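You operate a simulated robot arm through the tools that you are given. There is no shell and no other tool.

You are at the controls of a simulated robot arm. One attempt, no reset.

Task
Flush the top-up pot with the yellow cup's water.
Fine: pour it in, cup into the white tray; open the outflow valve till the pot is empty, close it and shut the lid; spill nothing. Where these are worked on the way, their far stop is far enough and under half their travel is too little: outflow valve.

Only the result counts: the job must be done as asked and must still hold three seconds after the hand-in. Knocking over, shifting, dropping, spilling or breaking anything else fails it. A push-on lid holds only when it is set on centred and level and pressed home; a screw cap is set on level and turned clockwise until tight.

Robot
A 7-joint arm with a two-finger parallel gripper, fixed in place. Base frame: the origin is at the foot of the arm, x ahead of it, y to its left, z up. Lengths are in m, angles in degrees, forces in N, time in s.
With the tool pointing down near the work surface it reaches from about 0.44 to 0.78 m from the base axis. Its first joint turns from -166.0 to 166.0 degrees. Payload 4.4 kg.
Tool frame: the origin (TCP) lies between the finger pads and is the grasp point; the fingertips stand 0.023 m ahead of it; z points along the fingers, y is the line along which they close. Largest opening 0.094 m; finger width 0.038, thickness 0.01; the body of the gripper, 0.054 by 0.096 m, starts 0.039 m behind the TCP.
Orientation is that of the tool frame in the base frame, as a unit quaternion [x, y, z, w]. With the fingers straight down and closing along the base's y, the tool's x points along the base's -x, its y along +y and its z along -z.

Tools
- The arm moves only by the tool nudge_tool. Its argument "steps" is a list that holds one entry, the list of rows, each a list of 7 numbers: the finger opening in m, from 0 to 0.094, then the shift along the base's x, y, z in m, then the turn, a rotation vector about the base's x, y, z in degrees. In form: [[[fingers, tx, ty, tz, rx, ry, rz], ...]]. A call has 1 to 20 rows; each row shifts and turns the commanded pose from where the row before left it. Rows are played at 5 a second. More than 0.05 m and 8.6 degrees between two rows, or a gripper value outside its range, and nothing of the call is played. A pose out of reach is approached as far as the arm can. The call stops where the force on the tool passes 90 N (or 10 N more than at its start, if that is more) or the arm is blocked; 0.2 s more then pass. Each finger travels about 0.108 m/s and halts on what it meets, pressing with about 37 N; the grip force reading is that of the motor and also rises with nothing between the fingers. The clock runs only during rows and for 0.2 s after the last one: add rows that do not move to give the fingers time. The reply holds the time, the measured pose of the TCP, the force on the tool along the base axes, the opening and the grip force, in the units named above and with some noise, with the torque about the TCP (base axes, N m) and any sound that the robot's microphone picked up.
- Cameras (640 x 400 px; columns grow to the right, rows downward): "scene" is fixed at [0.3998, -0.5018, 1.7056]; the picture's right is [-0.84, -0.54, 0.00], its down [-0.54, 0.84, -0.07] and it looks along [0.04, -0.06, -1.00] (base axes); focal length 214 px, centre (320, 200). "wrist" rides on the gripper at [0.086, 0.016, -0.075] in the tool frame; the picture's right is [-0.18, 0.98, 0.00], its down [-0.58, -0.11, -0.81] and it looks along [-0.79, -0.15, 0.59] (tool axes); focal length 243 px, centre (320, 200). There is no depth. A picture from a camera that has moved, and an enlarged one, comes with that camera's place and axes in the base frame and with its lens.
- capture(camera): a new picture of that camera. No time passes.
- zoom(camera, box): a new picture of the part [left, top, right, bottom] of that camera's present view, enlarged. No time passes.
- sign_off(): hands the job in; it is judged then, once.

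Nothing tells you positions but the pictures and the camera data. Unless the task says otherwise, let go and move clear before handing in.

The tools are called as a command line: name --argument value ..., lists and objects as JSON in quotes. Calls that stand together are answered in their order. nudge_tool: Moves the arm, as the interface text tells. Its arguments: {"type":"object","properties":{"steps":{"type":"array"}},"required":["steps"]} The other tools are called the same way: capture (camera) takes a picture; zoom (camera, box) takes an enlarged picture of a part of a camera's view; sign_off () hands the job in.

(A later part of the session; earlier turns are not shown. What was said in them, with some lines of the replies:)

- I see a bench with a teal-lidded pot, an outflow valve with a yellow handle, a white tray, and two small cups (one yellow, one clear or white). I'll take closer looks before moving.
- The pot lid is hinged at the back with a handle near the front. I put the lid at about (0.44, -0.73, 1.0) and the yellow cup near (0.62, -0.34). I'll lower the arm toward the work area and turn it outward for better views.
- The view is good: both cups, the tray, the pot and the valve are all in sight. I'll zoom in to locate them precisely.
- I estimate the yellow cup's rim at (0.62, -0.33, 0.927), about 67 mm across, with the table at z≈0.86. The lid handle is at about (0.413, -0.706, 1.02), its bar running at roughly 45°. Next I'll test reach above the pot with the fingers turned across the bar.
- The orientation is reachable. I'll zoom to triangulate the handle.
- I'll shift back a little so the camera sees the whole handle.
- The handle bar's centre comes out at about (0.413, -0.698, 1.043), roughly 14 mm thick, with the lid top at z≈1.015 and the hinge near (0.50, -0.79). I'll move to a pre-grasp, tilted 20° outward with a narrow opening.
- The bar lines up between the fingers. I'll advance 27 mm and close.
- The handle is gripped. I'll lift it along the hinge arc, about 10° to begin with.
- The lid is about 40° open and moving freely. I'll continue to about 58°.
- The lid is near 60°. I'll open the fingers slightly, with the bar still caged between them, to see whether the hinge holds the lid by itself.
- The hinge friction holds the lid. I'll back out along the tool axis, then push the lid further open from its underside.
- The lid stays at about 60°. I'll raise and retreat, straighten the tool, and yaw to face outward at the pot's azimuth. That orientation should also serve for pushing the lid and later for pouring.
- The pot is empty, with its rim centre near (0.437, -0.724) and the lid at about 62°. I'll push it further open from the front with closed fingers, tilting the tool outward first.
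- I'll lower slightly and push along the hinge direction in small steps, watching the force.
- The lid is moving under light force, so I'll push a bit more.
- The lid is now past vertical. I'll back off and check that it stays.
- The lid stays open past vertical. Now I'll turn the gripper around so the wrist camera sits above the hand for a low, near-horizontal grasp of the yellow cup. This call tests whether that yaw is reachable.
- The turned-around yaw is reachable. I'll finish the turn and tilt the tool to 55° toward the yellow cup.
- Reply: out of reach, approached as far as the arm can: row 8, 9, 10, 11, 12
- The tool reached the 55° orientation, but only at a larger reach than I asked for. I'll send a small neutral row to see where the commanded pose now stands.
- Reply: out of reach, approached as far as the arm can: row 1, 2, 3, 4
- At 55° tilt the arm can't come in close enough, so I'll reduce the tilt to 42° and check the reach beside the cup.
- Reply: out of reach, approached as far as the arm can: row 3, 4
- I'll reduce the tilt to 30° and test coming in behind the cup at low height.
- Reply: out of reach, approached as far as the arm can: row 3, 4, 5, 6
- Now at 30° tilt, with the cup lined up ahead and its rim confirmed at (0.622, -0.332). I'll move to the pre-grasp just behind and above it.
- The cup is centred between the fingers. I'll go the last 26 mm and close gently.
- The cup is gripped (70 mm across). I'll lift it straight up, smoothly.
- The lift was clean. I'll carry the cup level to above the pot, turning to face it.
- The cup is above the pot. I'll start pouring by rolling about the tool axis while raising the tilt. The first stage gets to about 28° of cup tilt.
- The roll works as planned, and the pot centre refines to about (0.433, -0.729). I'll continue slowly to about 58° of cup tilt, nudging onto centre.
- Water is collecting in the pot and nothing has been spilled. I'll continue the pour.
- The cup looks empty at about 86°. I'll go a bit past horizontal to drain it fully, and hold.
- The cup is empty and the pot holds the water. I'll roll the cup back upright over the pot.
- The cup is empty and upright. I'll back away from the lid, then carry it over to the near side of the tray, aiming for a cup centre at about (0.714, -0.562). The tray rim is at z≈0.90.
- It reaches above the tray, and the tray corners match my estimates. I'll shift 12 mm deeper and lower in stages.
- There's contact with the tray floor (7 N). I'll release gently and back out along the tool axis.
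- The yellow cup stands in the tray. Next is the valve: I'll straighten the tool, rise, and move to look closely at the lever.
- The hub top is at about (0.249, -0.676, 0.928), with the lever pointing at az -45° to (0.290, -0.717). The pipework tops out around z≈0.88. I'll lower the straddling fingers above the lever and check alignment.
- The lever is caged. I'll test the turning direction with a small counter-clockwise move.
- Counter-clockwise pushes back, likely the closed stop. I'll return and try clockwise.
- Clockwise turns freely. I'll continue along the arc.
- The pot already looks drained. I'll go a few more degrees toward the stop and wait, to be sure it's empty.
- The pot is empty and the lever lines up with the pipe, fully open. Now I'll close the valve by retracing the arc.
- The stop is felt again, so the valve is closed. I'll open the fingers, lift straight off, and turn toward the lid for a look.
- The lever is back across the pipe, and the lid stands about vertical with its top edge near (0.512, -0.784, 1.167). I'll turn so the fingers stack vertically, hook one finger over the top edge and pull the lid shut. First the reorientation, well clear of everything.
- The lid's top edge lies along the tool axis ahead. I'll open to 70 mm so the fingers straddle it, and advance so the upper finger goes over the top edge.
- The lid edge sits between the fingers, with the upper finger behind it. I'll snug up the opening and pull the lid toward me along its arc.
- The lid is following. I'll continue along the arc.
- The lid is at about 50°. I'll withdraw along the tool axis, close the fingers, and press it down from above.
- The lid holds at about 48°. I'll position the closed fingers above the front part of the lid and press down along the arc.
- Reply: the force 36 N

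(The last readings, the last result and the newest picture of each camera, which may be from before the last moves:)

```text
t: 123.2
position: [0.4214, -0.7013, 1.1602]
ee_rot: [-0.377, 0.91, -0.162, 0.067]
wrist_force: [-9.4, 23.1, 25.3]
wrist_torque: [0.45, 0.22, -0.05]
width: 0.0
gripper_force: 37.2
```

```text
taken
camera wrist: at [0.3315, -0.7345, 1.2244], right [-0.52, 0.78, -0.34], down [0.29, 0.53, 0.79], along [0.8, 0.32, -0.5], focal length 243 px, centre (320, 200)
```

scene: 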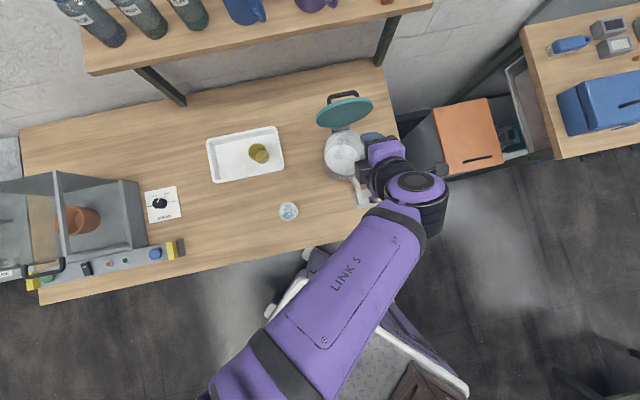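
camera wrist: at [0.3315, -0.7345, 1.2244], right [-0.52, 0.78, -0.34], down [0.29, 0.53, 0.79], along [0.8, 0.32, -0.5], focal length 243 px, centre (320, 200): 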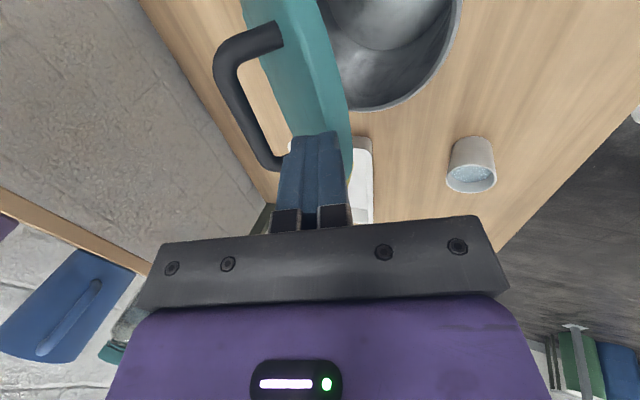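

The tip landed on the rim edge-on. I'll lift, step about 22 mm further in so the fingers press on the lid's top face between the rim and the handle, and then follow the arc down.

nudge_tool --steps '[[[0.0, 0, 0, 0.02, 0, 0, 0], [0.0, 0.0078, -0.0078, 0.0, 0, 0, 0], [0.0, 0.0078, -0.0078, 0.0, 0, 0, 0], [0.0, 0, 0, -0.012, 0, 0, 0], [0.0, 0, 0, 0, 0, 0, 0]]]'

capture --camera "wrist"

```text
t: 124.4
position: [0.437, -0.7184, 1.1682]
ee_rot: [-0.377, 0.91, -0.161, 0.066]
wrist_force: [-0.1, -0.4, -0.7]
wrist_torque: [-0.01, 0.0, -0.04]
width: 0.0001
gripper_force: 36.6
```

```text
taken
camera wrist: at [0.3482, -0.7521, 1.2324], right [-0.52, 0.78, -0.34], down [0.29, 0.53, 0.8], along [0.8, 0.32, -0.51], focal length 243 px, centre (320, 200)
```

wrist: 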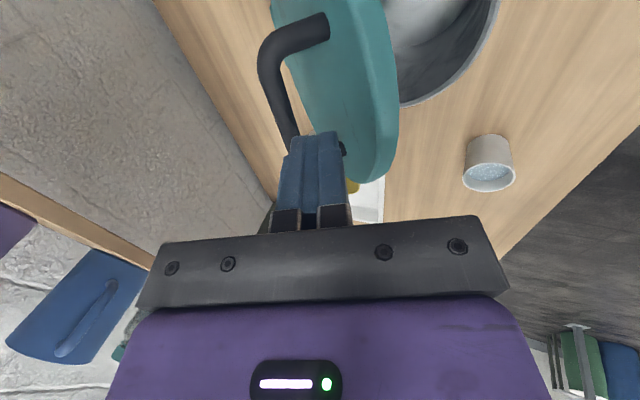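

nudge_tool --steps '[[[0.0, 0, 0, -0.01, 0, 0, 0], [0.0, 0, 0, -0.008, 0, 0, 0], [0.0, -0.0032, 0.0032, -0.0045, 0, 0, 0], [0.0, -0.0032, 0.0032, -0.0045, 0, 0, 0], [0.0, -0.0032, 0.0032, -0.0045, 0, 0, 0], [0.0, -0.0032, 0.0032, -0.0045, 0, 0, 0], [0.0, 0, 0, 0, 0, 0, 0]]]'

capture --camera "wrist"

zoom --camera "scene" --box '[300, 80, 420, 200]'

```text
t: 126.0
position: [0.4224, -0.7042, 1.1295]
ee_rot: [-0.377, 0.91, -0.16, 0.066]
wrist_force: [-0.5, -0.8, 1.3]
wrist_torque: [-0.05, -0.04, 0.02]
width: 0.0
gripper_force: 37.0
```

```text
taken
camera wrist: at [0.3333, -0.7377, 1.1954], right [-0.52, 0.78, -0.34], down [0.29, 0.53, 0.8], along [0.8, 0.32, -0.5], focal length 243 px, centre (320, 200)
```

wrist: 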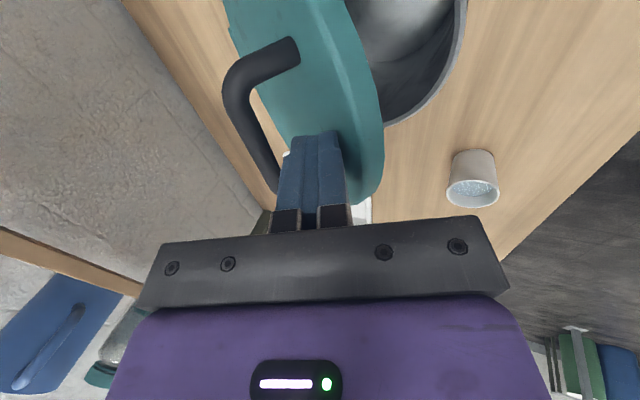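

```text
3.33 times, centred on (360, 140) of scene
camera zoom: at [0.3998, -0.5018, 1.7056], right [-0.84, -0.54, 0.0], down [-0.54, 0.84, -0.07], along [0.04, -0.06, -1.0], focal length 715 px, centre (187, 400)
```

zoom: 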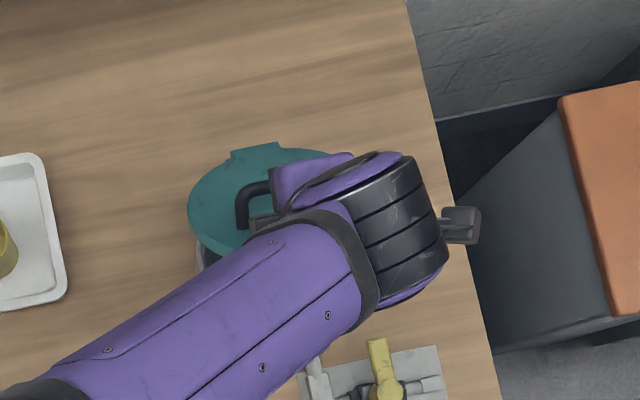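

The lid is closing. I'll continue along the arc.

nudge_tool --steps '[[[0.0, -0.0053, 0.0053, -0.0105, 0, 0, 0], [0.0, -0.0053, 0.0053, -0.011, 0, 0, 0], [0.0, -0.0039, 0.0039, -0.0117, 0, 0, 0], [0.0, -0.0039, 0.0039, -0.012, 0, 0, 0], [0.0, -0.0024, 0.0024, -0.0125, 0, 0, 0], [0.0, 0, 0, 0, 0, 0, 0]]]'

capture --camera "wrist"

zoom --camera "scene" --box '[300, 80, 420, 200]'

```text
t: 127.4
position: [0.4022, -0.6831, 1.0707]
ee_rot: [-0.377, 0.91, -0.16, 0.067]
wrist_force: [-0.2, 0.0, 0.3]
wrist_torque: [-0.01, 0.03, 0.02]
width: 0.0002
gripper_force: 37.2
```

```text
taken
camera wrist: at [0.313, -0.7169, 1.1352], right [-0.52, 0.78, -0.34], down [0.29, 0.53, 0.8], along [0.8, 0.32, -0.51], focal length 243 px, centre (320, 200)
```

wrist: 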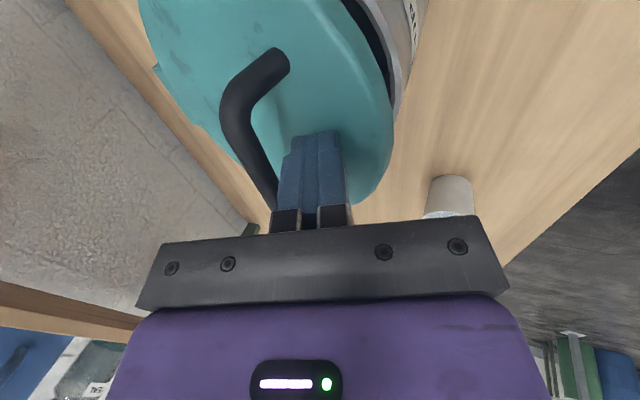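

```text
3.33 times, centred on (360, 140) of scene
camera zoom: at [0.3998, -0.5018, 1.7056], right [-0.84, -0.54, 0.0], down [-0.54, 0.84, -0.07], along [0.04, -0.06, -1.0], focal length 715 px, centre (187, 400)
```

zoom: 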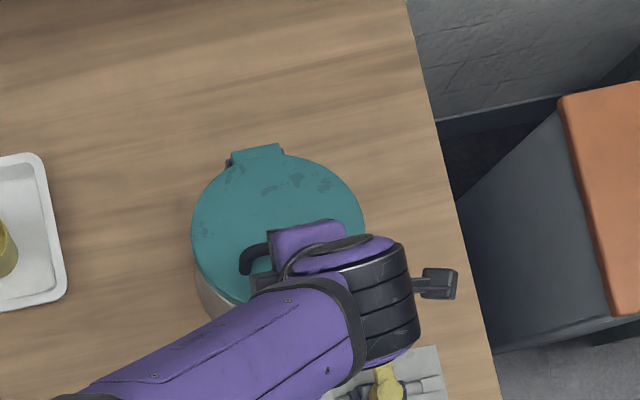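

nudge_tool --steps '[[[0.0, -0.002, 0.002, -0.012, 0, 0, 0], [0.0, -0.001, 0.001, -0.012, 0, 0, 0], [0.0, 0, 0, -0.006, 0, 0, 0], [0.0, 0, 0, -0.003, 0, 0, 0], [0.0, 0, 0, 0, 0, 0, 0]]]'

capture --camera "wrist"

zoom --camera "scene" --box '[300, 80, 420, 200]'

```text
t: 128.6
position: [0.3998, -0.6802, 1.0387]
ee_rot: [-0.376, 0.91, -0.16, 0.067]
wrist_force: [-1.2, 2.2, 8.9]
wrist_torque: [0.08, 0.05, 0.03]
width: 0.0001
gripper_force: 37.1
```

```text
taken
camera wrist: at [0.3106, -0.7142, 1.1025], right [-0.52, 0.78, -0.34], down [0.29, 0.53, 0.79], along [0.8, 0.32, -0.5], focal length 243 px, centre (320, 200)
```

wrist: 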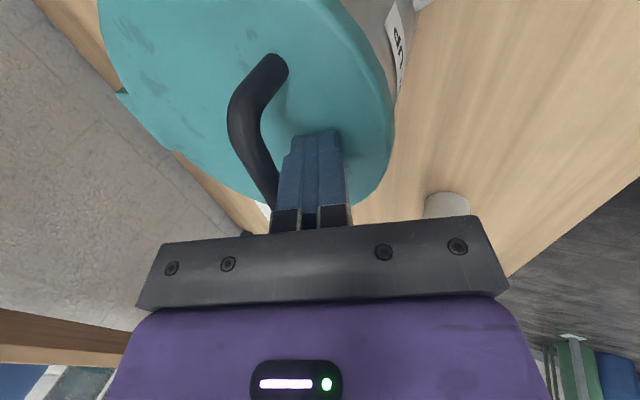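

```text
3.33 times, centred on (360, 140) of scene
camera zoom: at [0.3998, -0.5018, 1.7056], right [-0.84, -0.54, 0.0], down [-0.54, 0.84, -0.07], along [0.04, -0.06, -1.0], focal length 715 px, centre (187, 400)
```

zoom: 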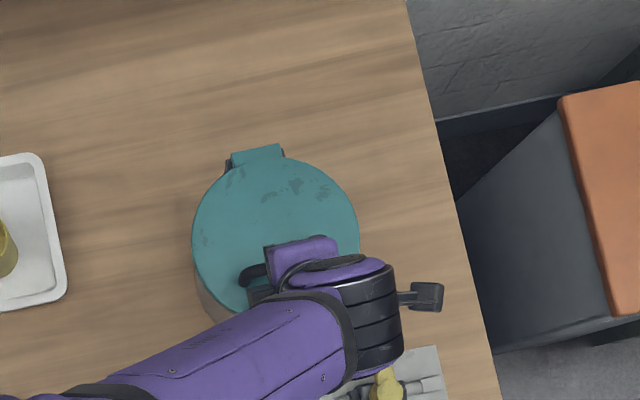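

nudge_tool --steps '[[[0.0, 0, 0, -0.002, 0, 0, 0], [0.0, 0, 0, -0.001, 0, 0, 0], [0.0, 0, 0, 0, 0, 0, 0]]]'

```text
t: 129.4
position: [0.3998, -0.6803, 1.0365]
ee_rot: [-0.376, 0.91, -0.163, 0.067]
wrist_force: [-0.5, -2.6, 43.2]
wrist_torque: [0.04, 0.0, -0.06]
width: 0.0002
gripper_force: 37.1
```

It's firmly seated (43 N resistance). I'll withdraw upward and clear, then check everything.

nudge_tool --steps '[[[0.0, -0.0024, 0.0024, 0.0094, 0, 0, 0], [0.0, -0.0048, 0.0048, 0.0188, 0, 0, 0], [0.0, -0.0048, 0.0048, 0.0188, 0, 0, 0], [0.0, -0.0048, 0.0048, 0.0188, 0, 0, 0], [0.0, -0.0048, 0.0048, 0.03, 0, 0, 0], [0.0, -0.01, 0.02, 0.04, 0, 0, 0], [0.0, -0.01, 0.03, 0.04, 0, 0, 0], [0.0, -0.01, 0.04, 0.03, 0, 0, 0], [0.0, -0.01, 0.04, 0.02, 0, 0, 0], [0.0, -0.01, 0.04, 0.01, 0, 0, 0], [0.0, -0.01, 0.04, 0.0, 0, 0, 0], [0.0, 0, 0, 0, 0, 0, 0]]]'

capture --camera "scene"

zoom --camera "scene" --box '[310, 110, 410, 220]'

capture --camera "wrist"

```text
refused: row 7 steps farther than a row can; nothing moved
```

```text
taken
```

scene: 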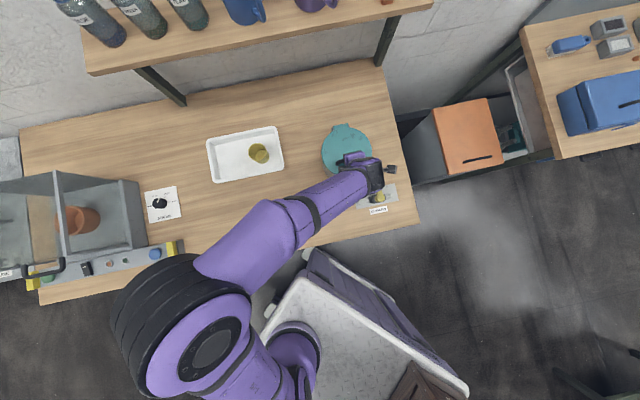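

```text
3.64 times, centred on (360, 165) of scene
camera zoom: at [0.3998, -0.5018, 1.7056], right [-0.84, -0.54, 0.0], down [-0.54, 0.84, -0.07], along [0.04, -0.06, -1.0], focal length 780 px, centre (174, 327)
```

zoom: 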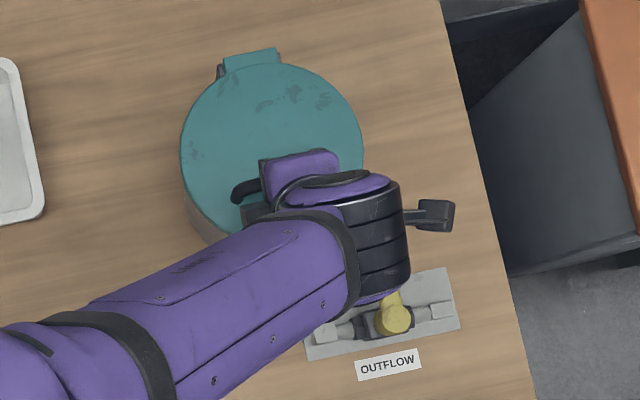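

```text
taken
camera wrist: at [0.3105, -0.7138, 1.1018], right [-0.52, 0.78, -0.34], down [0.29, 0.54, 0.79], along [0.8, 0.32, -0.5], focal length 243 px, centre (320, 200)
```

wrist: 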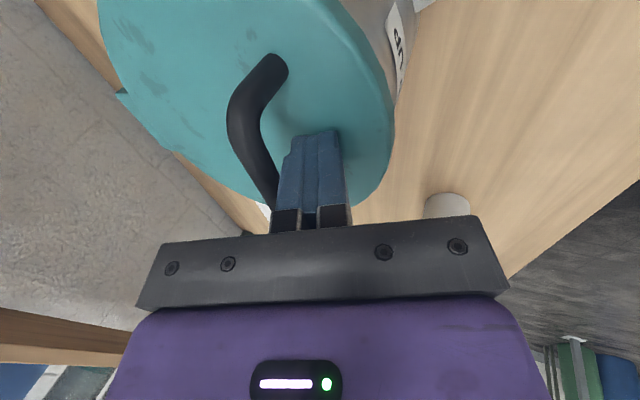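

One row was over the step limit, so nothing moved. I'll repeat the withdrawal with smaller steps.

nudge_tool --steps '[[[0.0, -0.0024, 0.0024, 0.0094, 0, 0, 0], [0.0, -0.0048, 0.0048, 0.0188, 0, 0, 0], [0.0, -0.0048, 0.0048, 0.0188, 0, 0, 0], [0.0, -0.0048, 0.0048, 0.0188, 0, 0, 0], [0.0, -0.0048, 0.0048, 0.03, 0, 0, 0], [0.0, -0.01, 0.02, 0.03, 0, 0, 0], [0.0, -0.01, 0.025, 0.03, 0, 0, 0], [0.0, -0.01, 0.03, 0.02, 0, 0, 0], [0.0, -0.01, 0.03, 0.02, 0, 0, 0], [0.0, -0.01, 0.035, 0.01, 0, 0, 0], [0.0, -0.01, 0.035, 0.0, 0, 0, 0], [0.0, 0, 0, 0, 0, 0, 0]]]'

capture --camera "scene"

zoom --camera "scene" --box '[310, 110, 410, 220]'

capture --camera "wrist"

```text
t: 132.0
position: [0.3181, -0.4846, 1.2404]
ee_rot: [-0.377, 0.91, -0.161, 0.068]
wrist_force: [0.4, 0.3, -0.1]
wrist_torque: [0.0, 0.03, -0.01]
width: 0.0
gripper_force: 36.8
```

```text
taken
```

scene: 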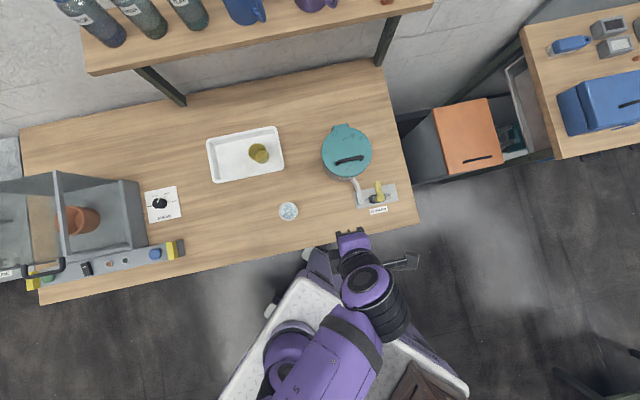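

```text
3.64 times, centred on (360, 165) of scene
camera zoom: at [0.3998, -0.5018, 1.7056], right [-0.84, -0.54, 0.0], down [-0.54, 0.84, -0.07], along [0.04, -0.06, -1.0], focal length 780 px, centre (174, 327)
```

zoom: 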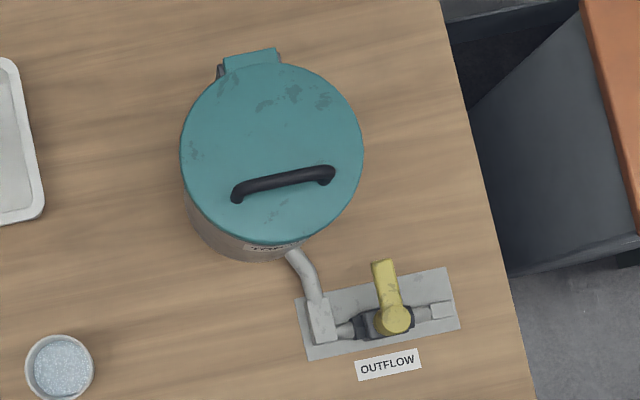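

```text
taken
camera wrist: at [0.2285, -0.518, 1.3045], right [-0.52, 0.78, -0.34], down [0.29, 0.53, 0.8], along [0.8, 0.32, -0.5], focal length 243 px, centre (320, 200)
```

wrist: 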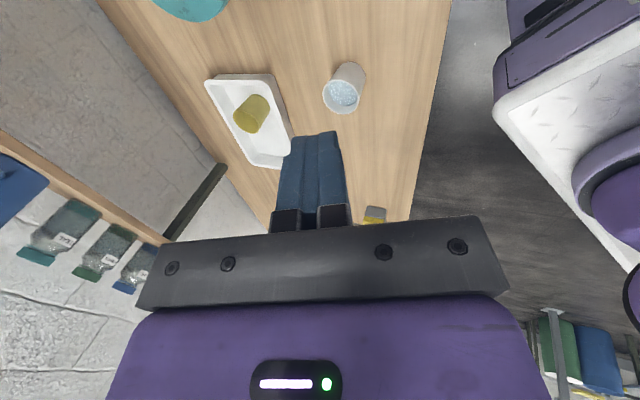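

The lid is shut, the valve lever is back across the pipe at its closed stop, and the yellow cup stands in the tray. The table shows no spills, the white cup hasn't moved, and the arm is clear. I'm handing in.

sign_off

```text
The job is handed in.
```

The pot has been flushed with the yellow cup's water, and I've handed the job in. No result has come back yet.

- **Pouring:** I opened the lid and poured the cup's full contents into the pot. No spills show on the bench.
- **Cup:** The empty yellow cup stands upright in the white tray.
- **Valve:** I opened the outflow valve until the lever lined up with the pipe and waited. The pot looked empty. I then turned the lever back until I felt it reach its closed stop.
- **Lid:** I pulled the lid shut and pressed it down until it resisted firmly (about 43 N).

In the last pictures, the white cup and everything else on the bench look unmoved. The gripper is empty and clear.
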